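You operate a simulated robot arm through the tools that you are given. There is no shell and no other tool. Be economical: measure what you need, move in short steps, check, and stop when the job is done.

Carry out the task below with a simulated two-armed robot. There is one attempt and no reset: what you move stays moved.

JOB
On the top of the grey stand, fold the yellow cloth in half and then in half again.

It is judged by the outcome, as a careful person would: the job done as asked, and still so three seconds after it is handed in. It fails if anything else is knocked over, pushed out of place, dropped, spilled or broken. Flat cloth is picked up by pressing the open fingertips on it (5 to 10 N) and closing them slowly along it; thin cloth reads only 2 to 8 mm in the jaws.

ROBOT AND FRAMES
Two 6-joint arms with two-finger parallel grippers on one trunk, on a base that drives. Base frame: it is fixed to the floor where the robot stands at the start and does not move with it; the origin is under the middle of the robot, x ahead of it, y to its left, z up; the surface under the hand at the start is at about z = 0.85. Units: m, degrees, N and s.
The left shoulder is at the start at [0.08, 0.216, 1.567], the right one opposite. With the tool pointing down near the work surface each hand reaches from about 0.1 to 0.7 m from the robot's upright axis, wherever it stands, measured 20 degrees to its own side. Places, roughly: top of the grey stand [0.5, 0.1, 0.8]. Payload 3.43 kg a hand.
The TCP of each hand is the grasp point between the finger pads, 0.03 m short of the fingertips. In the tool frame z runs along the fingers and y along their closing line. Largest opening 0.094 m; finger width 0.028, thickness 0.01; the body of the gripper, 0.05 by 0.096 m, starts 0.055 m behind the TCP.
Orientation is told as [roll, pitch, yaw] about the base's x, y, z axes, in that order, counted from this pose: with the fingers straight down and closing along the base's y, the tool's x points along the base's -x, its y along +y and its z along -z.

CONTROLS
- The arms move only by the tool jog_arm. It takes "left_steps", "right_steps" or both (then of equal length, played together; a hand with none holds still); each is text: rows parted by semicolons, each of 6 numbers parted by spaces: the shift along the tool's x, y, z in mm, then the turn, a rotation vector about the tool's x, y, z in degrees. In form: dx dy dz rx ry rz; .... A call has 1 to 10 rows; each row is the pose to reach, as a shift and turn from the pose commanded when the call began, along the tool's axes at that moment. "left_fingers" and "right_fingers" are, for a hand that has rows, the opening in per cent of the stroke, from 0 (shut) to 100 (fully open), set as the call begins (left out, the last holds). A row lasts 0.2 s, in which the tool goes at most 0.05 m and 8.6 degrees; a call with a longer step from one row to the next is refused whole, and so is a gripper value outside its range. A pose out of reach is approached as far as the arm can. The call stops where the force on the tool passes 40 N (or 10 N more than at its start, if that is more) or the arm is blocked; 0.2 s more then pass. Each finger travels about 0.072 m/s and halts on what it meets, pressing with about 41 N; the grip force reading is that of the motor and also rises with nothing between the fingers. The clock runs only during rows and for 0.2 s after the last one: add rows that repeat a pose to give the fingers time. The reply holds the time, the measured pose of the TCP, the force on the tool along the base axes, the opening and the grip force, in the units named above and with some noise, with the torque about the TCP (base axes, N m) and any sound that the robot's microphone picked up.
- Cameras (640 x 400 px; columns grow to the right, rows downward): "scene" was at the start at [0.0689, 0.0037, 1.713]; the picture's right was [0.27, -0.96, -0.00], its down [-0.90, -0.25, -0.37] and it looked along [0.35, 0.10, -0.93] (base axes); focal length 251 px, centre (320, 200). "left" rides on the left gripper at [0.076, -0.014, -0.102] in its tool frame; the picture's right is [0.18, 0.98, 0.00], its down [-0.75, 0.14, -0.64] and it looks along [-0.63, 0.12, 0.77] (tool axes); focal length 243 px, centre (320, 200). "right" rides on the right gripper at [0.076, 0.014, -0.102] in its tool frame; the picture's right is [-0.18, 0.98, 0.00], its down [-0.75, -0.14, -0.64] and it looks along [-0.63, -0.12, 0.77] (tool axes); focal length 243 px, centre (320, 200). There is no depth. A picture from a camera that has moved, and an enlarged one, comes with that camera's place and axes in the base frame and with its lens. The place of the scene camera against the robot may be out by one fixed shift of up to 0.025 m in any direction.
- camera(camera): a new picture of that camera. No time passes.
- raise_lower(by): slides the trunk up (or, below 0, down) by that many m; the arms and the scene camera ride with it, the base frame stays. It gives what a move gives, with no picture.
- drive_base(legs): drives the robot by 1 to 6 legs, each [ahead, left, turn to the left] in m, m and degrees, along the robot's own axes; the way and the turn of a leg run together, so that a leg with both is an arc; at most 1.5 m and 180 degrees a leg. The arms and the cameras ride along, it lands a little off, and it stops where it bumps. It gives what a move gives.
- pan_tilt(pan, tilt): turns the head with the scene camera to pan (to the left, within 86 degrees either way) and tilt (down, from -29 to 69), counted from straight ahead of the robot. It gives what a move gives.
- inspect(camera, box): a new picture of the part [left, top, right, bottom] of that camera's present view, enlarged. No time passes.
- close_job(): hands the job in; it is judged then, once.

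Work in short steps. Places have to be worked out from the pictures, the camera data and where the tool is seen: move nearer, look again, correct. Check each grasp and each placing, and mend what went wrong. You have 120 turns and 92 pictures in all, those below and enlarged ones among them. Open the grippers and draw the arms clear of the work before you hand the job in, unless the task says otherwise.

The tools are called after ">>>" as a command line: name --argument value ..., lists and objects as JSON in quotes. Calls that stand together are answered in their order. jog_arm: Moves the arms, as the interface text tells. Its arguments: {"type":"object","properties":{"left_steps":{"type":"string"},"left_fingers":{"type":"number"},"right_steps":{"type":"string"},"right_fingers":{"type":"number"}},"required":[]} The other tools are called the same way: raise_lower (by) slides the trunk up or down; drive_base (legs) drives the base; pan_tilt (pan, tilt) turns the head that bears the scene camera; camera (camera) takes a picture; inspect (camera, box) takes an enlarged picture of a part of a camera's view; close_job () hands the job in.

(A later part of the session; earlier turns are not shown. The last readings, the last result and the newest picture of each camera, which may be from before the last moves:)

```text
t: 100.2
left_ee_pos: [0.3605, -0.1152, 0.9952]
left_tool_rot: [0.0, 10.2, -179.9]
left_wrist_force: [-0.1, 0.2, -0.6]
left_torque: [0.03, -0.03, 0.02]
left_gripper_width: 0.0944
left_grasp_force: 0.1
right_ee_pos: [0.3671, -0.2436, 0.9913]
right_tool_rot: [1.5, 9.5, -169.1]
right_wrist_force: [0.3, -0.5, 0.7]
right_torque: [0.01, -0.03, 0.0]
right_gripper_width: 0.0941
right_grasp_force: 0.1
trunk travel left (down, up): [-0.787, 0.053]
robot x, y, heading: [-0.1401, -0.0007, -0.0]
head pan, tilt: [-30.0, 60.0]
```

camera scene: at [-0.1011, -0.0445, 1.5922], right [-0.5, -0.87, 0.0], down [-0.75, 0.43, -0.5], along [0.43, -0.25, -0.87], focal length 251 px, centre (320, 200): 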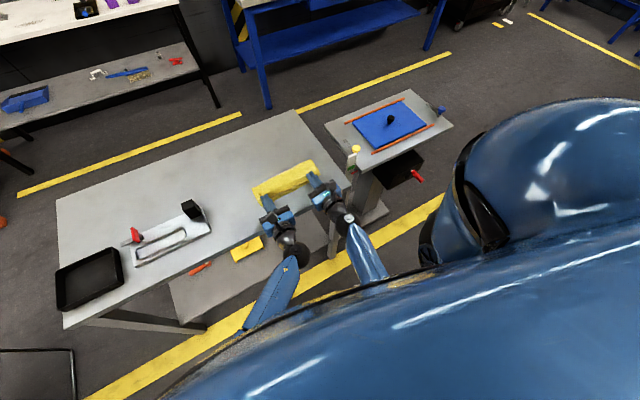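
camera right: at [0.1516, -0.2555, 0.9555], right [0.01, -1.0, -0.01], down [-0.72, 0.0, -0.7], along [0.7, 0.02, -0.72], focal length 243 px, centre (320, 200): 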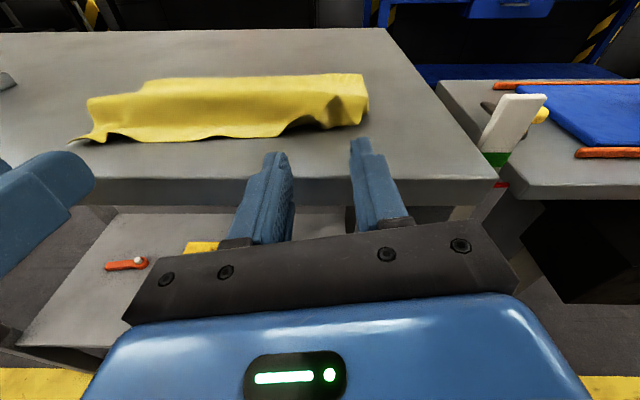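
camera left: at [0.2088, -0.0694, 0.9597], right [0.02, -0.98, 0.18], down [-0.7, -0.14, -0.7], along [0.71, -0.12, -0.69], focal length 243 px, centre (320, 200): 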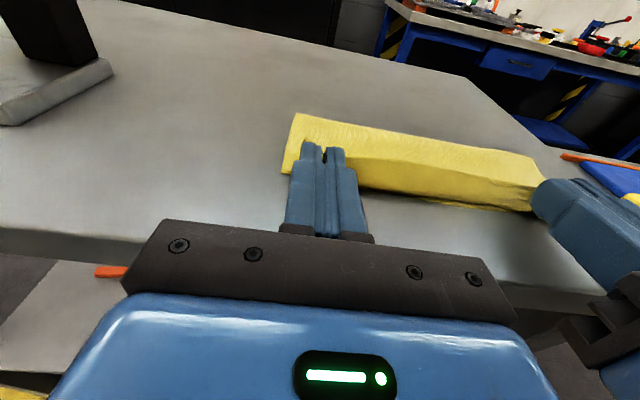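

I'll bring the four open fingertips down over the near edge at x ≈ 0.34, to about 1 cm up.

>>> jog_arm --left_steps "-11 0 25 0 0 0; -22 0 50 0 0 0; -34 0 75 0 0 0; -45 0 98 0 0 0; -45 0 98 0 0 0" --right_steps "-11 -2 24 0 0 0; -22 -4 48 0 0 0; -34 -6 72 0 0 0; -44.6 -7.9 94 0 0 0; -44.6 -7.9 94 0 0 0"

>>> camera --camera "left"

```text
t: 101.3
left_ee_pos: [0.3354, -0.1154, 0.8884]
left_tool_rot: [-0.1, 10.0, -179.9]
left_wrist_force: [0.0, 0.5, 0.2]
left_torque: [0.0, 0.0, -0.01]
left_gripper_width: 0.0941
left_grasp_force: 0.0
right_ee_pos: [0.341, -0.2423, 0.8887]
right_tool_rot: [1.5, 9.4, -169.1]
right_wrist_force: [0.2, -0.6, -0.2]
right_torque: [-0.01, -0.02, -0.01]
right_gripper_width: 0.0942
right_grasp_force: 0.1
trunk travel left (down, up): [-0.787, 0.053]
robot x, y, heading: [-0.1411, -0.0035, -0.0]
head pan, tilt: [-30.0, 60.0]
```

```text
12 pictures are left
camera left: at [0.3917, -0.0996, 1.002], right [0.18, -0.98, 0.03], down [-0.85, -0.14, 0.5], along [-0.49, -0.12, -0.86], focal length 243 px, centre (320, 200)
```

left: 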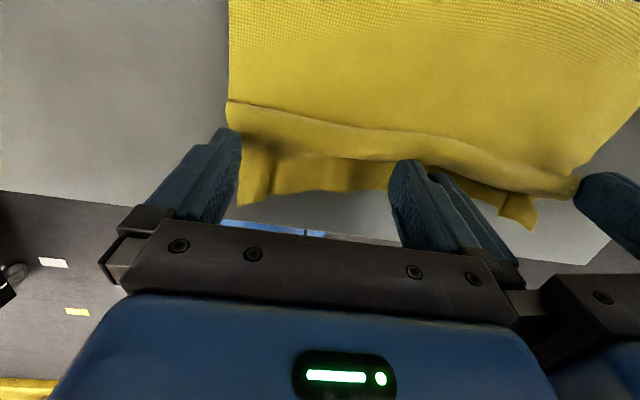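

The fingertips are over the front slope of the puff. I'll press down lightly and check the force.

>>> jog_arm --left_steps "1 0 4 0 0 0; 2 0 7 0 0 0; 2 0 8 0 0 0" --right_steps "1 0 4 0 0 0; 2 0 7 0 0 0; 2 0 8 0 0 0"

```text
t: 102.2
left_ee_pos: [0.3381, -0.1146, 0.8833]
left_tool_rot: [0.1, 10.2, -180.0]
left_wrist_force: [-0.7, -0.3, 9.5]
left_torque: [0.24, 0.11, 0.0]
left_gripper_width: 0.0942
left_grasp_force: 0.0
right_ee_pos: [0.3434, -0.2419, 0.8833]
right_tool_rot: [1.5, 9.6, -169.2]
right_wrist_force: [0.1, -0.6, 14.7]
right_torque: [0.67, 0.24, 0.0]
right_gripper_width: 0.0934
right_grasp_force: 0.1
trunk travel left (down, up): [-0.787, 0.053]
robot x, y, heading: [-0.1416, -0.0021, -0.1]
head pan, tilt: [-30.0, 60.0]
```

I have contact at 9–15 N. I'll ease slightly and drag the upper edge forward 2.5 cm to align it with the lower edge, then look.

>>> jog_arm --left_steps "0 0 -0.3 0 0 0; 6.2 0 0.8 0 0 0; 12.3 0 1.9 0 0 0; 18.5 0 3 0 0 0; 24.6 0 4.1 0 0 0; 24.6 0 4.1 0 0 0" --right_steps "0 0 -0.7 0 0 0; 6.1 1.1 0.3 0 0 0; 12.2 2.2 1.4 0 0 0; 18.2 3.2 2.4 0 0 0; 24.3 4.3 3.4 0 0 0; 24.3 4.3 3.4 0 0 0"

>>> camera --camera "left"

```text
t: 103.5
left_ee_pos: [0.3622, -0.1145, 0.8831]
left_tool_rot: [0.1, 10.2, -180.0]
left_wrist_force: [-2.2, -0.2, 9.8]
left_torque: [0.12, 0.12, 0.04]
left_gripper_width: 0.0941
left_grasp_force: 0.1
right_ee_pos: [0.3687, -0.2417, 0.8836]
right_tool_rot: [1.6, 9.5, -169.2]
right_wrist_force: [-2.1, -0.8, 14.8]
right_torque: [0.72, 0.34, 0.1]
right_gripper_width: 0.094
right_grasp_force: 0.1
trunk travel left (down, up): [-0.787, 0.053]
robot x, y, heading: [-0.1361, 0.0004, -0.3]
head pan, tilt: [-30.0, 60.0]
```

```text
11 pictures are left
camera left: at [0.4186, -0.0993, 0.9964], right [0.18, -0.98, 0.03], down [-0.85, -0.14, 0.5], along [-0.49, -0.12, -0.87], focal length 243 px, centre (320, 200)
```

left: 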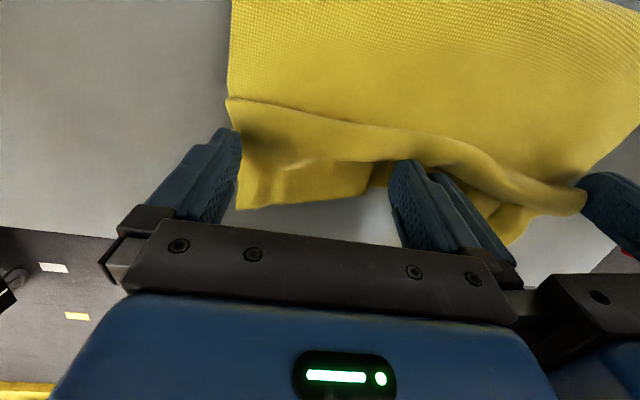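

>>> inspect --camera "left" --box '[200, 60, 600, 260]'

```text
1.60 times, centred on (400, 160) of left
camera zoom: at [0.4186, -0.0993, 0.9964], right [0.18, -0.98, 0.03], down [-0.85, -0.14, 0.5], along [-0.49, -0.12, -0.87], focal length 388 px, centre (192, 264)
```

zoom: 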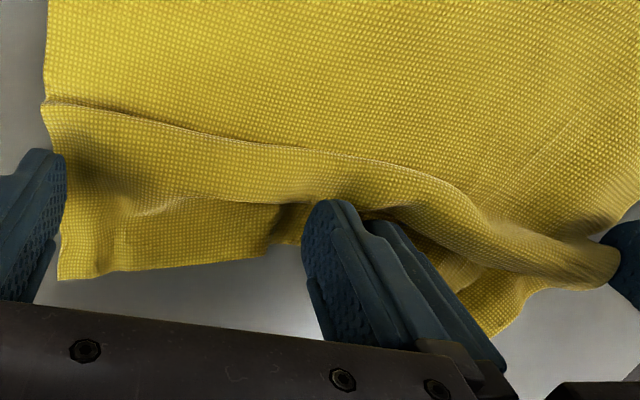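

The front edge stayed at x ≈ 0.32 and only a wave formed, so the fingers slip over the cloth. I'll lift off, pinch the overhanging upper edge near its two corners and carry it about 2.5 cm forward instead.

>>> jog_arm --left_steps "3.5 0 -20 0 0 0; 5 0 -45 0 0 0; -10 -6 -50 0 0 0; -25 -14 -52 0 0 0; -38.5 -22.5 -52.5 0 0 0; -38.5 -22.5 -52.5 0 0 0" --right_steps "3.3 0.6 -20 0 0 0; 5 1.2 -45 0 0 0; -10 4 -50 0 0 0; -25 8 -52 0 0 0; -42.8 12.8 -52.3 0 0 0; -42.8 12.8 -52.3 0 0 0" --left_fingers 36 --right_fingers 36

>>> camera --camera "right"

>>> camera --camera "left"

```text
t: 105.0
left_ee_pos: [0.3167, -0.0924, 0.9265]
left_tool_rot: [0.0, 10.0, -179.9]
left_wrist_force: [0.9, -0.7, -0.6]
left_torque: [0.01, 0.03, -0.01]
left_gripper_width: 0.0335
left_grasp_force: 0.0
right_ee_pos: [0.3224, -0.263, 0.9272]
right_tool_rot: [1.5, 9.2, -169.1]
right_wrist_force: [-0.7, -0.3, -0.1]
right_torque: [-0.01, 0.0, -0.01]
right_gripper_width: 0.0339
right_grasp_force: 0.0
trunk travel left (down, up): [-0.787, 0.053]
robot x, y, heading: [-0.1423, -0.0014, 0.0]
head pan, tilt: [-30.0, 60.0]
```

```text
9 pictures are left
camera right: at [0.3806, -0.2624, 1.041], right [0.0, -1.0, 0.0], down [-0.86, 0.0, 0.51], along [-0.51, 0.0, -0.86], focal length 243 px, centre (320, 200)
```

right: 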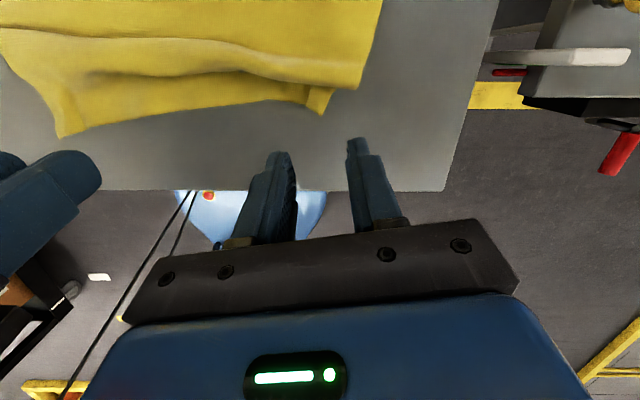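

```text
8 pictures are left
camera left: at [0.3736, -0.077, 1.0395], right [0.18, -0.98, 0.03], down [-0.85, -0.14, 0.5], along [-0.49, -0.12, -0.86], focal length 243 px, centre (320, 200)
```

left: 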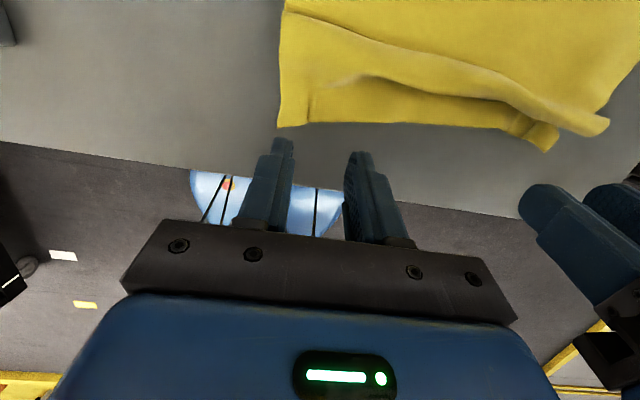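

The upper edge now lies at x ≈ 0.326–0.344 with the lower near edge at about 0.35–0.36, so it's aligned within about 2 cm and I'll keep that. Next I'll stroke the wave out toward the fold line with four open fingertips at light pressure.

>>> jog_arm --left_steps "10 6 0 0 0 0; 22 12 5 0 0 0; 34 18 15 0 0 0; 42 22.6 28 0 0 0; 42 22.6 38 0 0 0; 42 22.6 48 0 0 0" --right_steps "11 -4 0 0 0 0; 24 -8 5 0 0 0; 36 -11 15 0 0 0; 44.7 -13.5 28 0 0 0; 44.7 -13.5 38 0 0 0; 44.7 -13.5 48 0 0 0" --left_fingers 100 --right_fingers 100

```text
t: 106.3
left_ee_pos: [0.3681, -0.115, 0.8855]
left_tool_rot: [0.0, 10.0, -179.9]
left_wrist_force: [0.5, 0.4, 0.6]
left_torque: [-0.01, 0.0, -0.03]
left_gripper_width: 0.0937
left_grasp_force: 0.0
right_ee_pos: [0.3717, -0.241, 0.8854]
right_tool_rot: [1.5, 9.2, -169.2]
right_wrist_force: [0.7, -0.5, 0.6]
right_torque: [-0.02, -0.01, -0.01]
right_gripper_width: 0.0937
right_grasp_force: 0.0
trunk travel left (down, up): [-0.787, 0.053]
robot x, y, heading: [-0.1373, 0.0008, -0.0]
head pan, tilt: [-30.0, 60.0]
```

>>> jog_arm --left_steps "0 0 1 0 0 0; 11.8 0 3.1 0 0 0; 23.6 0 5.2 0 0 0; 35.5 0 7.3 0 0 0; 47.3 0 9.4 0 0 0; 59 0 11.4 0 0 0; 71 0 13.5 0 0 0; 83 0 15.6 0 0 0; 95 0 17.7 0 0 0; 106 0 19.7 0 0 0" --right_steps "0 0 1 0 0 0; 11.7 2.1 3 0 0 0; 23.3 4.1 5 0 0 0; 35 6.2 6.9 0 0 0; 46.6 8.2 8.9 0 0 0; 58.3 10.3 10.9 0 0 0; 70 12.3 12.9 0 0 0; 81.6 14.4 14.9 0 0 0; 93 16.4 16.8 0 0 0; 104 18.3 18.7 0 0 0"

>>> jog_arm --left_steps "0 0 -25 0 0 0; 0 0 -55 0 0 0; 0 -30 -80 0 0 0; 0 -60 -90 0 0 0; 0 -90 -90 0 0 0; 0 -120 -90 0 0 0" --right_steps "0 0 -25 0 0 0; 0 0 -55 0 0 0; 0 30 -80 0 0 0; 0 60 -90 0 0 0; 0 90 -90 0 0 0; 0 100 -90 0 0 0"

>>> inspect --camera "scene" --box '[210, 130, 370, 260]'

```text
t: 108.5
left_ee_pos: [0.4611, -0.1053, 0.8955]
left_tool_rot: [0.2, 10.1, -179.8]
left_wrist_force: [0.7, 0.4, -0.6]
left_torque: [-0.01, -0.04, -0.04]
left_gripper_width: 0.0941
left_grasp_force: 0.0
left hand out of reach, approached as far as the arm can: row 9, 10
right_ee_pos: [0.4779, -0.2379, 0.8868]
right_tool_rot: [1.6, 9.3, -169.1]
right_wrist_force: [0.1, 0.2, 0.0]
right_torque: [-0.01, 0.03, -0.01]
right_gripper_width: 0.094
right_grasp_force: 0.1
trunk travel left (down, up): [-0.787, 0.053]
robot x, y, heading: [-0.1382, 0.0007, 0.1]
head pan, tilt: [-30.0, 60.0]
```

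```text
t: 110.0
left_ee_pos: [0.4438, 0.0146, 0.9831]
left_tool_rot: [0.1, 10.1, -179.9]
left_wrist_force: [-0.5, 0.1, -0.4]
left_torque: [0.02, -0.01, 0.0]
left_gripper_width: 0.094
left_grasp_force: 0.0
right_ee_pos: [0.4809, -0.3378, 0.9782]
right_tool_rot: [1.5, 9.3, -169.1]
right_wrist_force: [0.5, 0.0, 0.4]
right_torque: [0.01, 0.01, -0.01]
right_gripper_width: 0.094
right_grasp_force: 0.0
trunk travel left (down, up): [-0.787, 0.053]
robot x, y, heading: [-0.1405, 0.0004, -0.2]
head pan, tilt: [-30.0, 60.0]
```

```text
3.08 times, centred on (290, 195) of scene
camera zoom: at [-0.066, -0.0438, 1.7121], right [-0.5, -0.87, 0.0], down [-0.75, 0.43, -0.5], along [0.43, -0.25, -0.87], focal length 772 px, centre (412, 215)
```

zoom: 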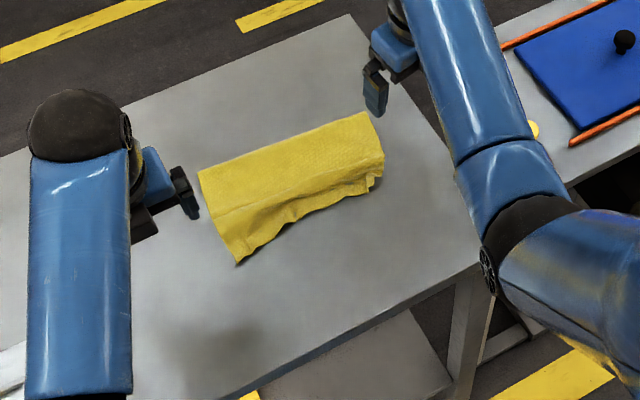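

The first fold is now flat and tidy, though the whole packet slid forward: the fold edge is at x ≈ 0.545–0.57, the open edge at 0.42–0.43, with y from −0.06 to −0.30. Next, the right hand will grip the middle of the left edge and fold it over to the right. I'll clear the left hand and turn the right wrist to yaw −90.

>>> jog_arm --left_steps "-30 -12 -6 0 0 0; -60 -24 -11 0 0 0; -90 -36 -16 0 0 0; -120 -48 -21 0 0 0; -148 -60 -26 0 0 0" --right_steps "0 0 0 0.8 -4.6 0; 0 0 0 1.6 -9.2 0; 0 0 0 1.6 -9.2 0; 0 0 0 1.6 -9.2 0; 0 0 0 1.6 -9.2 0"

>>> jog_arm --right_steps "0 0 0 0 0 -8; 0 0 0 0 0 -16; 0 0 0 0 0 -24; 0 0 0 0 0 -32; 0 0 0 0 0 -40; 0 0 0 0 0 -48; 0 0 0 0 0 -56; 0 0 0 0 0 -64; 0 0 0 0 0 -72; 0 0 0 0 0 -79" --right_fingers 36

```text
t: 111.2
left_ee_pos: [0.2936, 0.0743, 0.9841]
left_tool_rot: [0.0, 10.0, -179.9]
left_wrist_force: [-0.2, 0.3, 0.2]
left_torque: [-0.02, 0.01, 0.04]
left_gripper_width: 0.094
left_grasp_force: 0.1
right_ee_pos: [0.4807, -0.3385, 0.9775]
right_tool_rot: [-0.1, 0.2, -169.3]
right_wrist_force: [-0.9, 0.0, 1.2]
right_torque: [0.0, 0.03, 0.02]
right_gripper_width: 0.094
right_grasp_force: 0.1
trunk travel left (down, up): [-0.787, 0.053]
robot x, y, heading: [-0.1386, 0.0018, 0.2]
head pan, tilt: [-30.0, 60.0]
```

```text
t: 113.3
left_ee_pos: [0.296, 0.0737, 0.9835]
left_tool_rot: [0.0, 10.0, -179.9]
left_wrist_force: [-1.0, -0.9, 0.3]
left_torque: [-0.03, 0.0, 0.04]
left_gripper_width: 0.0939
left_grasp_force: 0.0
right_ee_pos: [0.4811, -0.3383, 0.9771]
right_tool_rot: [0.1, 0.1, -90.1]
right_wrist_force: [0.1, -0.4, 0.8]
right_torque: [-0.03, 0.01, 0.0]
right_gripper_width: 0.0339
right_grasp_force: 0.1
trunk travel left (down, up): [-0.787, 0.053]
robot x, y, heading: [-0.1371, 0.0021, -0.0]
head pan, tilt: [-30.0, 60.0]
```

>>> jog_arm --right_steps "30 2 0 0 0 0; 65 4 0 0 0 0; 100 6 0 0 0 0; 135 8 0 0 0 0; 170 10 0 0 0 0; 205 12 5 0 0 0; 240 13 12 0 0 0; 273 14 20 0 0 0; 273 14 20 0 0 0"

>>> camera --camera "right"

```text
t: 115.3
left_ee_pos: [0.2952, 0.0734, 0.9833]
left_tool_rot: [0.0, 10.0, -179.9]
left_wrist_force: [-0.3, 0.4, 0.4]
left_torque: [0.01, 0.01, -0.01]
left_gripper_width: 0.0938
left_grasp_force: 0.0
right_ee_pos: [0.4975, -0.0644, 0.9581]
right_tool_rot: [0.1, 0.2, -90.2]
right_wrist_force: [-0.2, 0.3, 0.0]
right_torque: [-0.01, -0.01, 0.01]
right_gripper_width: 0.0337
right_grasp_force: 0.0
trunk travel left (down, up): [-0.787, 0.053]
robot x, y, heading: [-0.1371, 0.0018, 0.1]
head pan, tilt: [-30.0, 60.0]
```

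```text
6 pictures are left
camera right: at [0.511, 0.0116, 1.0606], right [0.98, -0.19, 0.0], down [-0.15, -0.75, 0.64], along [-0.12, -0.63, -0.77], focal length 243 px, centre (320, 200)
```

right: 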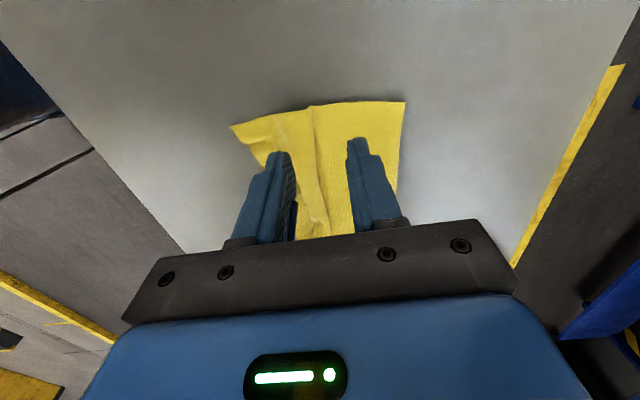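

The left edge runs from (0.417, −0.061) to (0.569, −0.069), with a small ridge near x 0.49. I need both layers, so I'll grip at x ≈ 0.52, nearer the connected fold, with a wider opening. Thickness should read about 3 mm if both layers are caught.

>>> jog_arm --right_steps "-3 11 15 0 0 0; -5.5 22 35 0 0 0; -5.5 22 55 0 0 0; -5.5 22 70 0 0 0; -5.5 22 73 0 0 0" --right_fingers 50

>>> jog_arm --right_steps "0 0 1 0 0 0; 0 0 2 0 0 0"

```text
t: 116.5
left_ee_pos: [0.2947, 0.0744, 0.9834]
left_tool_rot: [0.0, 10.0, -179.9]
left_wrist_force: [-0.2, 0.0, -0.4]
left_torque: [-0.01, -0.01, 0.01]
left_gripper_width: 0.0939
left_grasp_force: 0.0
right_ee_pos: [0.507, -0.0743, 0.8943]
right_tool_rot: [0.1, 0.0, -90.2]
right_wrist_force: [-0.1, 1.1, -0.5]
right_torque: [0.02, 0.02, 0.05]
right_gripper_width: 0.0472
right_grasp_force: 0.1
right hand out of reach, approached as far as the arm can: row 3, 4, 5
trunk travel left (down, up): [-0.787, 0.053]
robot x, y, heading: [-0.1407, -0.0004, -0.1]
head pan, tilt: [-30.0, 60.0]
```

```text
t: 117.2
left_ee_pos: [0.2959, 0.0738, 0.9838]
left_tool_rot: [0.0, 10.0, -179.9]
left_wrist_force: [-0.3, -0.2, -0.2]
left_torque: [-0.01, 0.0, 0.0]
left_gripper_width: 0.0941
left_grasp_force: 0.0
right_ee_pos: [0.5081, -0.074, 0.8917]
right_tool_rot: [0.1, 0.1, -90.3]
right_wrist_force: [0.3, -0.3, 0.2]
right_torque: [0.02, 0.0, 0.0]
right_gripper_width: 0.047
right_grasp_force: 0.0
trunk travel left (down, up): [-0.787, 0.053]
robot x, y, heading: [-0.1378, -0.0, -0.5]
head pan, tilt: [-30.0, 60.0]
```

Reach is short, so I'll lift, shift the hand back, drive the base 6 cm closer and come down again.

>>> jog_arm --right_steps "0 -15 -20 0 0 0; 2 -35 -30 0 0 0; 4 -50 -30 0 0 0; 4 -50 -30 0 0 0"

>>> drive_base --legs '[[0.065, 0, 0]]'

```text
t: 118.2
left_ee_pos: [0.2951, 0.0739, 0.9835]
left_tool_rot: [0.1, 10.0, -179.9]
left_wrist_force: [0.4, 0.5, 0.8]
left_torque: [0.04, 0.02, 0.0]
left_gripper_width: 0.0937
left_grasp_force: 0.1
right_ee_pos: [0.5034, -0.0608, 0.8975]
right_tool_rot: [0.1, 0.1, -90.3]
right_wrist_force: [-0.1, -1.0, -0.9]
right_torque: [0.0, -0.02, 0.03]
right_gripper_width: 0.0469
right_grasp_force: 0.1
right hand out of reach, approached as far as the arm can: row 1, 2, 3, 4
trunk travel left (down, up): [-0.787, 0.053]
robot x, y, heading: [-0.1415, 0.0021, -0.3]
head pan, tilt: [-30.0, 60.0]
```

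```text
t: 119.1
left_ee_pos: [0.3495, 0.0736, 0.9885]
left_tool_rot: [-0.1, 10.5, -179.8]
left_wrist_force: [-1.3, 0.3, 0.0]
left_torque: [-0.01, -0.04, -0.01]
left_gripper_width: 0.0938
left_grasp_force: 0.1
right_ee_pos: [0.5569, -0.06, 0.9051]
right_tool_rot: [0.7, 0.0, -90.2]
right_wrist_force: [-0.9, 0.0, 0.7]
right_torque: [-0.02, -0.06, 0.01]
right_gripper_width: 0.0469
right_grasp_force: 0.0
trunk travel left (down, up): [-0.787, 0.053]
robot x, y, heading: [-0.0759, -0.0037, -0.0]
head pan, tilt: [-30.0, 60.0]
```

>>> jog_arm --right_steps "0 0 -15 0 0 0; 0 -10 -30 0 0 0; -2 -25 -35 0 0 0; -5 -40 -35 0 0 0; -5 -40 -35 0 0 0; -5 -40 -35 0 0 0"

```text
t: 120.5
left_ee_pos: [0.3565, 0.0744, 0.9846]
left_tool_rot: [0.0, 10.0, -179.9]
left_wrist_force: [-0.4, 0.5, 0.5]
left_torque: [0.02, 0.0, -0.05]
left_gripper_width: 0.0941
left_grasp_force: 0.2
right_ee_pos: [0.5711, -0.0533, 0.9091]
right_tool_rot: [0.1, 0.1, -90.2]
right_wrist_force: [-0.2, 0.0, 0.0]
right_torque: [-0.03, -0.01, 0.0]
right_gripper_width: 0.047
right_grasp_force: 0.1
right hand out of reach, approached as far as the arm can: row 1, 2, 3, 4, 5, 6
trunk travel left (down, up): [-0.787, 0.053]
robot x, y, heading: [-0.0752, -0.0018, -0.2]
head pan, tilt: [-30.0, 60.0]
```

The arm seems caught against a joint limit. I'll retreat to the right, the way it came, to free it.

>>> jog_arm --right_steps "-20 0 -15 0 0 0; -45 0 -30 0 0 0; -70 0 -45 0 0 0; -100 0 -55 0 0 0; -130 -10 -60 0 0 0; -160 -30 -60 0 0 0; -160 -30 -60 0 0 0"

```text
t: 122.1
left_ee_pos: [0.3592, 0.0748, 0.9828]
left_tool_rot: [0.0, 9.9, -179.8]
left_wrist_force: [-0.7, -0.4, -0.6]
left_torque: [0.01, -0.01, -0.01]
left_gripper_width: 0.0938
left_grasp_force: 0.0
right_ee_pos: [0.6086, -0.2054, 0.9352]
right_tool_rot: [-0.1, 0.1, -90.2]
right_wrist_force: [-0.7, 0.0, 0.3]
right_torque: [0.03, -0.01, 0.02]
right_gripper_width: 0.0472
right_grasp_force: 0.0
right hand out of reach, approached as far as the arm can: row 1, 2, 3, 4, 5, 6, 7
trunk travel left (down, up): [-0.787, 0.053]
robot x, y, heading: [-0.0743, -0.0008, 0.2]
head pan, tilt: [-30.0, 60.0]
```

>>> jog_arm --right_steps "0 -5 -15 0 0 8; 0 -15 -30 0 0 16; 0 -30 -45 0 0 24; 0 -50 -60 0 0 32; -20 -70 -60 0 0 40; -40 -90 -60 0 0 48; -60 -110 -60 0 0 56; -60 -110 -60 0 0 64; -60 -110 -60 0 0 72; -60 -110 -60 0 0 79"

>>> camera --camera "scene"

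```text
t: 124.3
left_ee_pos: [0.3585, 0.0738, 0.9832]
left_tool_rot: [0.0, 9.9, -180.0]
left_wrist_force: [-0.7, 0.7, -0.6]
left_torque: [0.0, -0.03, 0.0]
left_gripper_width: 0.0938
left_grasp_force: 0.0
right_ee_pos: [0.6073, -0.2771, 0.9396]
right_tool_rot: [-0.1, -0.2, -166.2]
right_wrist_force: [1.3, 0.4, -0.6]
right_torque: [0.0, 0.01, -0.01]
right_gripper_width: 0.0469
right_grasp_force: 0.1
right hand out of reach, approached as far as the arm can: row 1, 2, 3, 4, 5, 6, 7, 8, 9, 10
trunk travel left (down, up): [-0.787, 0.053]
robot x, y, heading: [-0.0754, -0.0004, -0.1]
head pan, tilt: [-30.0, 60.0]
```

```text
5 pictures are left
camera scene: at [-0.0027, -0.0452, 1.712], right [-0.5, -0.87, 0.0], down [-0.75, 0.43, -0.5], along [0.43, -0.25, -0.87], focal length 251 px, centre (320, 200)
```

scene: 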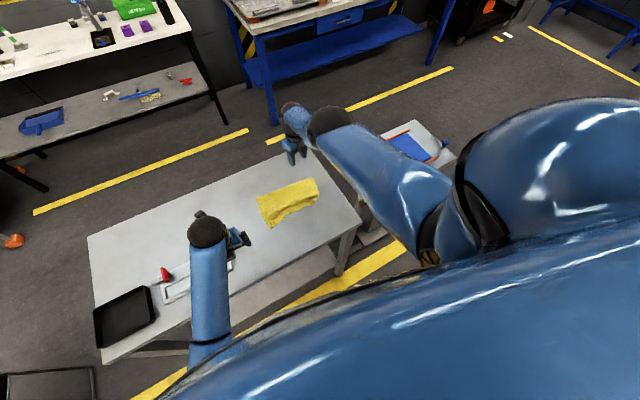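

The right arm is stretched into an awkward posture, but the cloth is untouched. I'll pull it back toward the body and up to recover.

>>> jog_arm --right_steps "-20 5 -10 0 0 0; -45 10 -20 0 0 0; -70 15 -30 0 0 0; -95 20 -40 0 0 0; -120 25 -50 0 0 0; -145 30 -55 0 0 0; -170 40 -55 0 0 0; -195 50 -55 0 0 0; -200 60 -55 0 0 0; -200 60 -55 0 0 0"

```text
t: 126.5
left_ee_pos: [0.3567, 0.0742, 0.9837]
left_tool_rot: [0.0, 9.9, -179.9]
left_wrist_force: [-0.4, 0.1, 0.2]
left_torque: [-0.02, 0.0, 0.02]
left_gripper_width: 0.0939
left_grasp_force: 0.1
right_ee_pos: [0.5677, -0.4133, 0.923]
right_tool_rot: [-0.3, -0.1, -166.0]
right_wrist_force: [-0.1, -0.1, -0.5]
right_torque: [0.01, 0.02, 0.02]
right_gripper_width: 0.0471
right_grasp_force: 0.0
right hand out of reach, approached as far as the arm can: row 1, 2, 3, 4, 5, 6, 7, 8, 9, 10
trunk travel left (down, up): [-0.787, 0.053]
robot x, y, heading: [-0.0785, 0.0, 0.1]
head pan, tilt: [-30.0, 60.0]
```

The wrist is probably pinned at its yaw limit in this posture. I'll raise the trunk for clearance and unwind the right wrist toward yaw 0 to free it.

>>> raise_lower --by 0.05

>>> jog_arm --right_steps "0 0 -5 0 0 -8; 0 0 -10 0 0 -16; 0 0 -15 0 0 -24; 0 0 -20 0 0 -32; 0 0 -20 0 0 -40; 0 0 -20 0 0 -48; 0 0 -20 0 0 -56; 0 0 -20 0 0 -64; 0 0 -20 0 0 -72; 0 0 -20 0 0 -80"

>>> jog_arm --right_steps "0 0 0 0 0 -8; 0 0 0 0 0 -16; 0 0 0 0 0 -24; 0 0 0 0 0 -32; 0 0 0 0 0 -40; 0 0 0 0 0 -48; 0 0 0 0 0 -56; 0 0 0 0 0 -64; 0 0 0 0 0 -72; 0 0 0 0 0 -80"

```text
t: 127.5
left_ee_pos: [0.3581, 0.0737, 1.034]
left_tool_rot: [-0.1, 10.0, -179.9]
left_wrist_force: [-0.2, 0.0, -0.2]
left_torque: [0.01, 0.03, 0.02]
left_gripper_width: 0.0941
left_grasp_force: 0.1
right_ee_pos: [0.5674, -0.4138, 0.9732]
right_tool_rot: [-0.2, -0.2, -166.0]
right_wrist_force: [0.9, -0.4, -0.1]
right_torque: [-0.02, 0.0, -0.01]
right_gripper_width: 0.0469
right_grasp_force: 0.0
trunk travel left (down, up): [-0.837, 0.003]
robot x, y, heading: [-0.0751, 0.0011, 0.1]
head pan, tilt: [-30.0, 60.0]
```

```text
t: 129.7
left_ee_pos: [0.3578, 0.0729, 1.0328]
left_tool_rot: [0.0, 9.9, -179.9]
left_wrist_force: [-0.5, -0.6, -0.3]
left_torque: [0.01, 0.0, -0.03]
left_gripper_width: 0.0939
left_grasp_force: 0.1
right_ee_pos: [0.5745, -0.4178, 0.9898]
right_tool_rot: [-0.3, 0.2, -85.9]
right_wrist_force: [-0.6, -0.8, -0.5]
right_torque: [0.05, -0.02, 0.02]
right_gripper_width: 0.0471
right_grasp_force: 0.1
right hand out of reach, approached as far as the arm can: row 2, 3, 4, 5, 6, 7, 8, 9, 10
trunk travel left (down, up): [-0.837, 0.003]
robot x, y, heading: [-0.0788, 0.0001, 0.1]
head pan, tilt: [-30.0, 60.0]
```

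```text
t: 131.9
left_ee_pos: [0.3585, 0.0739, 1.0327]
left_tool_rot: [0.0, 10.0, -179.9]
left_wrist_force: [0.2, 0.3, 1.1]
left_torque: [0.03, 0.0, 0.01]
left_gripper_width: 0.0941
left_grasp_force: 0.0
right_ee_pos: [0.5761, -0.417, 0.9882]
right_tool_rot: [0.1, 0.3, -5.9]
right_wrist_force: [-0.3, 0.2, 0.2]
right_torque: [0.02, 0.05, 0.0]
right_gripper_width: 0.0471
right_grasp_force: 0.1
trunk travel left (down, up): [-0.837, 0.003]
robot x, y, heading: [-0.0709, 0.0023, -0.1]
head pan, tilt: [-30.0, 60.0]
```

>>> jog_arm --right_steps "20 0 0 0 0 -3; 40 5 0 0 0 -6; 60 10 0 0 0 -6; 80 15 0 0 0 -6; 100 20 0 0 0 -6; 120 25 0 0 0 -6; 140 30 0 0 0 -6; 140 30 0 0 0 -6"

```text
t: 133.7
left_ee_pos: [0.3583, 0.0726, 1.0334]
left_tool_rot: [0.0, 9.9, -179.9]
left_wrist_force: [-0.7, -1.2, 0.1]
left_torque: [-0.01, -0.04, -0.02]
left_gripper_width: 0.094
left_grasp_force: 0.1
right_ee_pos: [0.5441, -0.4115, 0.9333]
right_tool_rot: [0.2, 0.3, 0.0]
right_wrist_force: [-0.2, 0.2, -0.6]
right_torque: [0.01, 0.0, 0.01]
right_gripper_width: 0.0472
right_grasp_force: 0.0
right hand out of reach, approached as far as the arm can: row 1, 2, 3, 4, 5, 6, 7, 8
trunk travel left (down, up): [-0.837, 0.003]
robot x, y, heading: [-0.0763, -0.0027, -0.1]
head pan, tilt: [-30.0, 60.0]
```

The readings put the right hand at full arm extension, so the arm is stuck straight. I'll command a long pull straight toward the shoulder to bend the elbow again.

>>> jog_arm --right_steps "27 10 -34 0 0 0; 55 20 -68 0 0 0; 82 30 -102 0 0 0; 110 40 -137 0 0 0; 137 49 -171 0 0 0; 165 59 -205 0 0 0; 192 69 -239 0 0 0; 220 79 -274 0 0 0; 247 89 -308 0 0 0; 275 99 -342 0 0 0"

```text
t: 135.9
left_ee_pos: [0.3577, 0.0735, 1.0333]
left_tool_rot: [0.0, 9.9, -179.8]
left_wrist_force: [0.0, 0.4, 0.6]
left_torque: [0.01, -0.01, -0.04]
left_gripper_width: 0.0944
left_grasp_force: 0.0
right_ee_pos: [0.5909, -0.4287, 1.0301]
right_tool_rot: [0.3, 0.4, 0.1]
right_wrist_force: [0.5, -0.6, -1.4]
right_torque: [0.01, -0.02, 0.01]
right_gripper_width: 0.0468
right_grasp_force: 0.0
right hand out of reach, approached as far as the arm can: row 1, 2, 3, 4, 5, 6, 7, 8, 9, 10
trunk travel left (down, up): [-0.837, 0.003]
robot x, y, heading: [-0.0784, -0.0008, 0.1]
head pan, tilt: [-30.0, 60.0]
```

>>> jog_arm --right_steps "10 0 0 0 -6 0; 20 0 0 0 -12 0; 30 0 0 0 -18 0; 40 0 0 0 -24 0; 50 0 0 0 -30 0; 60 0 0 0 -36 0; 70 0 0 0 -36 0; 80 0 0 0 -36 0; 90 0 0 0 -36 0; 100 0 0 0 -36 0"

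```text
t: 138.1
left_ee_pos: [0.358, 0.0738, 1.0341]
left_tool_rot: [-0.1, 9.8, -179.9]
left_wrist_force: [0.1, -0.4, 0.6]
left_torque: [-0.03, 0.02, 0.03]
left_gripper_width: 0.0941
left_grasp_force: 0.1
right_ee_pos: [0.5995, -0.5007, 0.9408]
right_tool_rot: [0.2, -35.7, -0.2]
right_wrist_force: [0.5, -0.2, 0.7]
right_torque: [0.03, -0.02, -0.03]
right_gripper_width: 0.0468
right_grasp_force: 0.1
right hand out of reach, approached as far as the arm can: row 1, 2, 3, 4, 5, 6, 7, 8, 9, 10
trunk travel left (down, up): [-0.837, 0.003]
robot x, y, heading: [-0.0736, 0.0004, -0.0]
head pan, tilt: [-30.0, 60.0]
```

The right elbow stays locked straight, so I'll park that arm high and clear and use the left hand for the second fold. First I'll straighten and lift the right hand.

>>> jog_arm --right_steps "0 0 -10 0 6 0; 0 0 -25 0 12 0; 0 0 -45 0 18 0; 0 0 -70 0 24 0; 0 0 -100 0 30 0; 0 0 -135 0 36 0; 0 0 -170 0 36 0; 0 0 -205 0 36 0; 0 0 -240 0 36 0; 0 0 -270 0 36 0"

```text
t: 140.3
left_ee_pos: [0.3589, 0.0738, 1.0343]
left_tool_rot: [0.0, 9.8, -179.8]
left_wrist_force: [-0.2, 0.7, 0.6]
left_torque: [0.0, -0.02, 0.0]
left_gripper_width: 0.0939
left_grasp_force: 0.0
right_ee_pos: [0.556, -0.5621, 1.1012]
right_tool_rot: [0.3, 0.4, 0.0]
right_wrist_force: [0.5, 0.5, -0.4]
right_torque: [0.0, 0.02, 0.0]
right_gripper_width: 0.047
right_grasp_force: 0.1
right hand out of reach, approached as far as the arm can: row 2, 3, 4, 5, 6, 7, 8, 9, 10
trunk travel left (down, up): [-0.837, 0.003]
robot x, y, heading: [-0.077, -0.001, 0.0]
head pan, tilt: [-30.0, 60.0]
```

The right arm is parked high. Now I'll unwind the left wrist from yaw −180 through 0 to +90, so its camera faces outward when gripping the right edge.

>>> jog_arm --left_steps "0 0 0 0 -5 0; 0 0 0 0 -10 0; 0 0 0 0 -10 0"

>>> jog_arm --left_steps "0 0 0 0 0 -8.5; 0 0 0 0 0 -17; 0 0 0 0 0 -25.5; 0 0 0 0 0 -34; 0 0 0 0 0 -42.5; 0 0 0 0 0 -51; 0 0 0 0 0 -59.5; 0 0 0 0 0 -68; 0 0 0 0 0 -76.5; 0 0 0 0 0 -85"

>>> jog_arm --left_steps "0 0 0 0 0 -8.5; 0 0 0 0 0 -17; 0 0 0 0 0 -25.5; 0 0 0 0 0 -34; 0 0 0 0 0 -42.5; 0 0 0 0 0 -51; 0 0 0 0 0 -59.5; 0 0 0 0 0 -68; 0 0 0 0 0 -76.5; 0 0 0 0 0 -85"

>>> jog_arm --left_steps "0 0 0 0 0 -8.5; 0 0 0 0 0 -17; 0 0 0 0 0 -25.5; 0 0 0 0 0 -34; 0 0 0 0 0 -42.5; 0 0 0 0 0 -51; 0 0 0 0 0 -59.5; 0 0 0 0 0 -68; 0 0 0 0 0 -76.5; 0 0 0 0 0 -85"

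>>> jog_arm --left_steps "0 0 0 0 0 -7.5; 0 0 0 0 0 -15; 0 0 0 0 0 -15" --right_steps "0 0 0 0 0 0; 0 0 0 0 0 0; 0 0 0 0 0 0" --left_fingers 50

```text
t: 141.1
left_ee_pos: [0.3583, 0.0738, 1.0335]
left_tool_rot: [0.0, -0.1, -180.0]
left_wrist_force: [1.0, -1.0, 0.4]
left_torque: [0.0, -0.01, 0.03]
left_gripper_width: 0.0939
left_grasp_force: 0.1
right_ee_pos: [0.5567, -0.5605, 1.1014]
right_tool_rot: [0.2, 0.4, -0.1]
right_wrist_force: [-0.3, -0.3, 0.1]
right_torque: [0.02, -0.01, 0.0]
right_gripper_width: 0.0471
right_grasp_force: 0.0
trunk travel left (down, up): [-0.837, 0.003]
robot x, y, heading: [-0.0753, -0.0009, -0.1]
head pan, tilt: [-30.0, 60.0]
```

```text
t: 143.3
left_ee_pos: [0.3587, 0.0742, 1.0328]
left_tool_rot: [0.0, 0.0, -94.7]
left_wrist_force: [0.4, 0.4, 0.7]
left_torque: [-0.02, -0.01, 0.02]
left_gripper_width: 0.0941
left_grasp_force: 0.0
right_ee_pos: [0.5564, -0.5616, 1.1009]
right_tool_rot: [0.2, 0.3, 0.1]
right_wrist_force: [1.0, 0.2, 0.3]
right_torque: [0.0, -0.01, 0.02]
right_gripper_width: 0.0471
right_grasp_force: 0.0
trunk travel left (down, up): [-0.837, 0.003]
robot x, y, heading: [-0.0745, -0.0, 0.0]
head pan, tilt: [-30.0, 60.0]
```

```text
t: 145.5
left_ee_pos: [0.3573, 0.0737, 1.0336]
left_tool_rot: [0.0, 0.1, -9.7]
left_wrist_force: [-0.3, 0.4, 0.2]
left_torque: [0.0, -0.01, 0.02]
left_gripper_width: 0.0938
left_grasp_force: 0.0
right_ee_pos: [0.5563, -0.5614, 1.1007]
right_tool_rot: [0.3, 0.4, -0.1]
right_wrist_force: [0.3, -0.6, 0.9]
right_torque: [0.01, 0.01, 0.0]
right_gripper_width: 0.0469
right_grasp_force: 0.0
trunk travel left (down, up): [-0.837, 0.003]
robot x, y, heading: [-0.0728, 0.0016, 0.1]
head pan, tilt: [-30.0, 60.0]
```

```text
t: 147.7
left_ee_pos: [0.3576, 0.0743, 1.0335]
left_tool_rot: [0.1, 0.0, 75.4]
left_wrist_force: [0.1, 0.6, 1.0]
left_torque: [-0.03, -0.01, 0.01]
left_gripper_width: 0.0941
left_grasp_force: 0.1
right_ee_pos: [0.5566, -0.5616, 1.1015]
right_tool_rot: [0.3, 0.4, 0.0]
right_wrist_force: [0.6, 0.0, 0.0]
right_torque: [0.02, 0.02, 0.02]
right_gripper_width: 0.047
right_grasp_force: 0.1
trunk travel left (down, up): [-0.837, 0.003]
robot x, y, heading: [-0.0747, -0.0018, -0.1]
head pan, tilt: [-30.0, 60.0]
```

```text
t: 148.5
left_ee_pos: [0.3568, 0.0726, 1.0331]
left_tool_rot: [0.1, 0.0, 90.2]
left_wrist_force: [0.4, 0.7, 0.0]
left_torque: [-0.06, 0.02, -0.01]
left_gripper_width: 0.047
left_grasp_force: 0.1
right_ee_pos: [0.5556, -0.5599, 1.1006]
right_tool_rot: [0.3, 0.5, -0.1]
right_wrist_force: [-0.4, -0.3, -0.3]
right_torque: [-0.02, -0.01, -0.02]
right_gripper_width: 0.0471
right_grasp_force: 0.1
trunk travel left (down, up): [-0.837, 0.003]
robot x, y, heading: [-0.0724, 0.0018, 0.1]
head pan, tilt: [-30.0, 60.0]
```

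The left wrist is at +90. I'll drive the base 27 cm to the right so the left arm can reach the right edge comfortably.

>>> drive_base --legs '[[0.0, -0.14, 0]]'

>>> drive_base --legs '[[0.03, -0.13, 0]]'

>>> jog_arm --left_steps "20 -20 10 0 0 0; 40 -40 20 0 0 0; 60 -60 30 0 0 0; 80 -80 40 0 0 0; 100 -98 50 0 0 0; 100 -98 60 0 0 0; 100 -98 60 0 0 0"

>>> camera --camera "left"

```text
t: 149.8
left_ee_pos: [0.3577, -0.0623, 1.0338]
left_tool_rot: [0.1, 0.3, 90.4]
left_wrist_force: [0.8, -0.2, -0.5]
left_torque: [-0.01, -0.04, -0.02]
left_gripper_width: 0.0471
left_grasp_force: 0.1
right_ee_pos: [0.5575, -0.6967, 1.1029]
right_tool_rot: [-0.1, 0.4, 0.1]
right_wrist_force: [-0.6, 1.4, 0.1]
right_torque: [-0.02, 0.0, -0.02]
right_gripper_width: 0.0469
right_grasp_force: 0.0
trunk travel left (down, up): [-0.837, 0.003]
robot x, y, heading: [-0.0774, -0.1411, -0.1]
head pan, tilt: [-30.0, 60.0]
```

```text
t: 151.1
left_ee_pos: [0.3868, -0.1892, 1.0331]
left_tool_rot: [0.0, 0.3, 90.4]
left_wrist_force: [-0.6, 0.5, 0.1]
left_torque: [-0.06, -0.01, -0.02]
left_gripper_width: 0.0469
left_grasp_force: 0.1
right_ee_pos: [0.5861, -0.8219, 1.1056]
right_tool_rot: [-0.1, 0.3, 0.4]
right_wrist_force: [-1.1, 0.4, -0.1]
right_torque: [-0.04, 0.02, -0.02]
right_gripper_width: 0.0471
right_grasp_force: 0.1
trunk travel left (down, up): [-0.837, 0.003]
robot x, y, heading: [-0.0449, -0.2699, 0.1]
head pan, tilt: [-30.0, 60.0]
```

```text
t: 152.7
left_ee_pos: [0.4851, -0.2927, 0.9727]
left_tool_rot: [0.1, 0.0, 90.4]
left_wrist_force: [0.0, 0.0, 0.0]
left_torque: [0.02, -0.01, 0.01]
left_gripper_width: 0.047
left_grasp_force: 0.1
right_ee_pos: [0.5872, -0.8282, 1.1018]
right_tool_rot: [0.2, 0.2, 0.3]
right_wrist_force: [-0.2, -0.6, 0.2]
right_torque: [0.0, 0.01, 0.01]
right_gripper_width: 0.0468
right_grasp_force: 0.1
trunk travel left (down, up): [-0.837, 0.003]
robot x, y, heading: [-0.0464, -0.2738, 0.3]
head pan, tilt: [-30.0, 60.0]
```

```text
4 pictures are left
camera left: at [0.4996, -0.3691, 1.0748], right [-0.98, -0.19, 0.0], down [-0.15, 0.75, 0.64], along [-0.12, 0.63, -0.77], focal length 243 px, centre (320, 200)
```

left: 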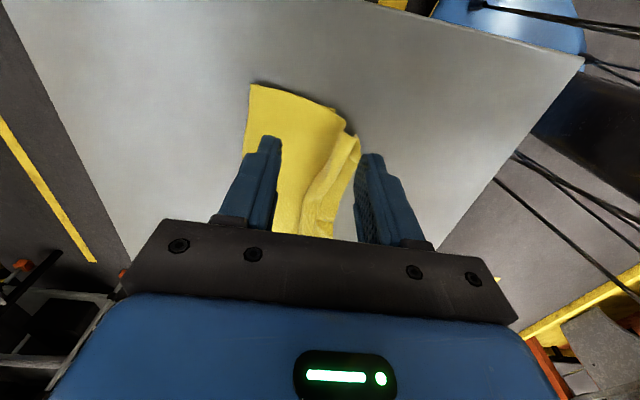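

The right end spans x 0.445–0.548 at y ≈ −0.295. I'll centre at x 0.505 and go down to contact.

>>> jog_arm --left_steps "0 -10 25 0 0 0; -2 -20 50 0 0 0; -2 -20 70 0 0 0; -2 -20 84 0 0 0; -2 -20 87 0 0 0"

>>> jog_arm --left_steps "0 0 1 0 0 0; 0 0 2 0 0 0"

```text
t: 153.9
left_ee_pos: [0.5053, -0.2921, 0.8863]
left_tool_rot: [0.1, 0.0, 90.4]
left_wrist_force: [-0.6, 0.0, 0.5]
left_torque: [0.0, 0.0, 0.01]
left_gripper_width: 0.047
left_grasp_force: 0.1
right_ee_pos: [0.5877, -0.8282, 1.1016]
right_tool_rot: [0.3, 0.4, 0.3]
right_wrist_force: [0.8, 0.7, -0.6]
right_torque: [-0.03, 0.02, -0.02]
right_gripper_width: 0.0466
right_grasp_force: 0.1
trunk travel left (down, up): [-0.837, 0.003]
robot x, y, heading: [-0.0424, -0.2713, 0.1]
head pan, tilt: [-30.0, 60.0]
```

```text
t: 154.5
left_ee_pos: [0.5072, -0.2908, 0.8841]
left_tool_rot: [0.1, 0.0, 90.4]
left_wrist_force: [-0.1, 0.0, 0.2]
left_torque: [0.01, -0.02, -0.02]
left_gripper_width: 0.047
left_grasp_force: 0.0
right_ee_pos: [0.5898, -0.8276, 1.1007]
right_tool_rot: [0.2, 0.4, 0.3]
right_wrist_force: [-0.1, -0.3, -0.9]
right_torque: [0.01, 0.01, 0.02]
right_gripper_width: 0.0469
right_grasp_force: 0.0
trunk travel left (down, up): [-0.837, 0.003]
robot x, y, heading: [-0.0443, -0.2701, 0.0]
head pan, tilt: [-30.0, 60.0]
```

>>> jog_arm --left_steps "0 0 1.5 0 0 0; 0 0 2.2 0 0 0"

```text
t: 155.1
left_ee_pos: [0.5046, -0.2912, 0.8815]
left_tool_rot: [0.1, 0.0, 90.3]
left_wrist_force: [-0.1, -0.2, 1.6]
left_torque: [0.0, 0.0, 0.04]
left_gripper_width: 0.0469
left_grasp_force: 0.1
right_ee_pos: [0.5882, -0.8285, 1.1013]
right_tool_rot: [0.3, 0.4, 0.2]
right_wrist_force: [0.3, -0.4, 0.2]
right_torque: [0.0, 0.01, -0.01]
right_gripper_width: 0.0471
right_grasp_force: 0.1
trunk travel left (down, up): [-0.837, 0.003]
robot x, y, heading: [-0.0438, -0.2695, 0.3]
head pan, tilt: [-30.0, 60.0]
```

I'm just touching. To drag both layers I'll press about 1 mm more and close in slow stages.

>>> jog_arm --left_steps "0 0 0.6 0 0 0; 0 0 1 0 0 0"

>>> jog_arm --left_steps "0 0 0 0 0 0; 0 0 0 0 0 0" --left_fingers 40

>>> jog_arm --left_steps "0 0 0 0 0 0; 0 0 0 0 0 0" --left_fingers 30

>>> jog_arm --left_steps "0 0 0 0 0 0; 0 0 0 0 0 0" --left_fingers 20

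>>> jog_arm --left_steps "0 0 0 0 0 0; 0 0 0 0 0 0" --left_fingers 11

>>> jog_arm --left_steps "0 0 0 0 0 0; 0 0 0 0 0 0; 0 0 0 0 0 0" --left_fingers 0

```text
t: 155.7
left_ee_pos: [0.5056, -0.2911, 0.8816]
left_tool_rot: [0.0, -0.1, 90.4]
left_wrist_force: [-0.2, 1.0, 7.0]
left_torque: [0.03, -0.02, -0.01]
left_gripper_width: 0.0468
left_grasp_force: 0.1
right_ee_pos: [0.5883, -0.8277, 1.1025]
right_tool_rot: [0.4, 0.4, 0.4]
right_wrist_force: [-0.3, 0.1, -1.0]
right_torque: [0.0, 0.0, -0.02]
right_gripper_width: 0.0469
right_grasp_force: 0.1
trunk travel left (down, up): [-0.837, 0.003]
robot x, y, heading: [-0.0448, -0.2705, 0.4]
head pan, tilt: [-30.0, 60.0]
```

```text
t: 156.3
left_ee_pos: [0.5062, -0.2922, 0.8826]
left_tool_rot: [0.0, 0.0, 90.4]
left_wrist_force: [-0.1, -0.4, 9.5]
left_torque: [0.04, 0.03, 0.0]
left_gripper_width: 0.0372
left_grasp_force: 0.1
right_ee_pos: [0.5865, -0.828, 1.1025]
right_tool_rot: [0.3, 0.3, 0.4]
right_wrist_force: [0.2, -1.2, 1.1]
right_torque: [0.0, 0.03, 0.0]
right_gripper_width: 0.0472
right_grasp_force: 0.0
trunk travel left (down, up): [-0.837, 0.003]
robot x, y, heading: [-0.0458, -0.2727, -0.1]
head pan, tilt: [-30.0, 60.0]
```

```text
t: 156.9
left_ee_pos: [0.5053, -0.2924, 0.8823]
left_tool_rot: [0.0, 0.0, 90.4]
left_wrist_force: [-0.8, 0.2, 10.2]
left_torque: [-0.02, 0.05, -0.02]
left_gripper_width: 0.0274
left_grasp_force: 0.1
right_ee_pos: [0.5863, -0.8274, 1.1025]
right_tool_rot: [0.4, 0.3, 0.3]
right_wrist_force: [0.0, -0.4, -0.1]
right_torque: [-0.02, 0.01, -0.02]
right_gripper_width: 0.0471
right_grasp_force: 0.1
trunk travel left (down, up): [-0.837, 0.003]
robot x, y, heading: [-0.0478, -0.2697, 0.2]
head pan, tilt: [-30.0, 60.0]
```

```text
t: 157.5
left_ee_pos: [0.5051, -0.2919, 0.8828]
left_tool_rot: [0.0, 0.1, 90.4]
left_wrist_force: [0.9, -0.6, 11.6]
left_torque: [0.01, -0.01, -0.04]
left_gripper_width: 0.0178
left_grasp_force: 0.0
right_ee_pos: [0.5879, -0.8282, 1.1028]
right_tool_rot: [0.3, 0.3, 0.2]
right_wrist_force: [-0.5, 0.1, 1.3]
right_torque: [0.01, 0.0, -0.02]
right_gripper_width: 0.0472
right_grasp_force: 0.1
trunk travel left (down, up): [-0.837, 0.003]
robot x, y, heading: [-0.0465, -0.2714, 0.2]
head pan, tilt: [-30.0, 60.0]
```

```text
t: 158.1
left_ee_pos: [0.5063, -0.2923, 0.8822]
left_tool_rot: [0.0, 0.1, 90.4]
left_wrist_force: [0.8, -0.6, 12.8]
left_torque: [0.04, 0.0, -0.03]
left_gripper_width: 0.0097
left_grasp_force: 0.1
right_ee_pos: [0.5878, -0.8272, 1.1023]
right_tool_rot: [0.3, 0.3, 0.3]
right_wrist_force: [0.0, 0.7, -0.1]
right_torque: [0.0, -0.03, 0.01]
right_gripper_width: 0.0469
right_grasp_force: 0.0
trunk travel left (down, up): [-0.837, 0.003]
robot x, y, heading: [-0.0454, -0.2756, 0.0]
head pan, tilt: [-30.0, 60.0]
```

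```text
t: 158.9
left_ee_pos: [0.5055, -0.2904, 0.8821]
left_tool_rot: [0.0, 0.0, 90.3]
left_wrist_force: [0.1, -0.3, 12.3]
left_torque: [0.05, 0.0, -0.04]
left_gripper_width: 0.003
left_grasp_force: 37.6
right_ee_pos: [0.586, -0.8285, 1.1023]
right_tool_rot: [0.3, 0.4, 0.3]
right_wrist_force: [0.6, 0.8, 0.3]
right_torque: [-0.02, -0.03, -0.02]
right_gripper_width: 0.047
right_grasp_force: 0.0
trunk travel left (down, up): [-0.837, 0.003]
robot x, y, heading: [-0.0453, -0.2683, 0.2]
head pan, tilt: [-30.0, 60.0]
```

3.0 mm of cloth between the fingers means both layers are held. Now I'll lift and fold toward the left, tilting the fingers as before.

>>> jog_arm --left_steps "-5 0 -20 0 0 0; -18.7 0 -45 0 7 0; -37.8 0 -64 0 15 0; -56.7 0 -77.6 0 23 0; -72.5 0 -85.7 0 31 0; -83.5 0 -88.6 0 38 0; -91.2 0 -86.2 0 45 0; -91.2 0 -86.2 0 45 0" --right_steps "0 0 -10 0 0 0; 0 0 -20 0 0 0; 0 0 -30 0 0 0; 0 0 -40 0 0 0; 0 0 -50 0 0 0; 0 0 -60 0 0 0; 0 0 -70 0 0 0; 0 0 -80 0 0 0"

>>> raise_lower --by -0.055

>>> jog_arm --left_steps "13 0 -13 0 0 0; 26 0 -26 0 0 0; 39 0 -39 0 0 0; 39 0 -39 0 5 0; 39 0 -39 0 10 0; 39 0 -39 0 15 0; 39 0 -39 0 20 0; 39 0 -39 0 20 0" --right_steps "0 0 -10 0 0 0; 0 0 -20 0 0 0; 0 0 -30 0 0 0; 0 0 -40 0 0 0; 0 0 -50 0 0 0; 0 0 -60 0 0 0; 0 0 -70 0 0 0; 0 0 -80 0 0 0"

>>> camera --camera "left"

```text
t: 160.7
left_ee_pos: [0.5054, -0.2001, 0.9661]
left_tool_rot: [0.2, 45.0, 90.5]
left_wrist_force: [0.4, 0.7, -0.6]
left_torque: [0.0, -0.02, -0.02]
left_gripper_width: 0.0029
left_grasp_force: 37.4
right_ee_pos: [0.6036, -0.8374, 1.1784]
right_tool_rot: [0.5, 0.5, 0.2]
right_wrist_force: [-0.4, 0.6, -0.7]
right_torque: [0.04, -0.03, -0.01]
right_gripper_width: 0.047
right_grasp_force: 0.0
right hand out of reach, approached as far as the arm can: row 2, 3, 4, 5, 6, 7, 8
trunk travel left (down, up): [-0.837, 0.003]
robot x, y, heading: [-0.0419, -0.2713, 0.5]
head pan, tilt: [-30.0, 60.0]
```

```text
t: 161.7
left_ee_pos: [0.5063, -0.2009, 0.9124]
left_tool_rot: [0.0, 44.9, 90.4]
left_wrist_force: [-0.7, 0.2, 0.3]
left_torque: [0.01, -0.02, -0.02]
left_gripper_width: 0.0027
left_grasp_force: 37.4
right_ee_pos: [0.6033, -0.8372, 1.1233]
right_tool_rot: [0.4, 0.5, 0.4]
right_wrist_force: [0.3, -0.1, 0.0]
right_torque: [-0.01, -0.01, 0.02]
right_gripper_width: 0.047
right_grasp_force: 0.1
trunk travel left (down, up): [-0.782, 0.058]
robot x, y, heading: [-0.0456, -0.2693, 0.2]
head pan, tilt: [-30.0, 60.0]
```

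```text
t: 163.5
left_ee_pos: [0.506, -0.2, 0.9673]
left_tool_rot: [0.1, 65.0, 90.5]
left_wrist_force: [-0.1, -0.9, 0.1]
left_torque: [0.0, -0.05, -0.01]
left_gripper_width: 0.0029
left_grasp_force: 37.2
right_ee_pos: [0.6121, -0.8412, 1.2029]
right_tool_rot: [0.4, 0.5, 0.3]
right_wrist_force: [-0.8, -0.3, 0.3]
right_torque: [-0.01, -0.01, 0.03]
right_gripper_width: 0.0473
right_grasp_force: 0.2
right hand out of reach, approached as far as the arm can: row 3, 4, 5, 6, 7, 8
trunk travel left (down, up): [-0.782, 0.058]
robot x, y, heading: [-0.0447, -0.2725, 0.3]
head pan, tilt: [-30.0, 60.0]
```

```text
3 pictures are left
camera left: at [0.5183, -0.1387, 1.0785], right [-0.98, -0.08, 0.17], down [-0.15, 0.9, -0.41], along [-0.12, -0.43, -0.9], focal length 243 px, centre (320, 200)
```

left: 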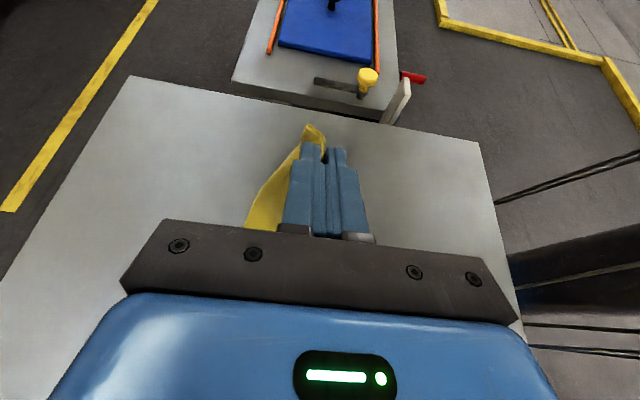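

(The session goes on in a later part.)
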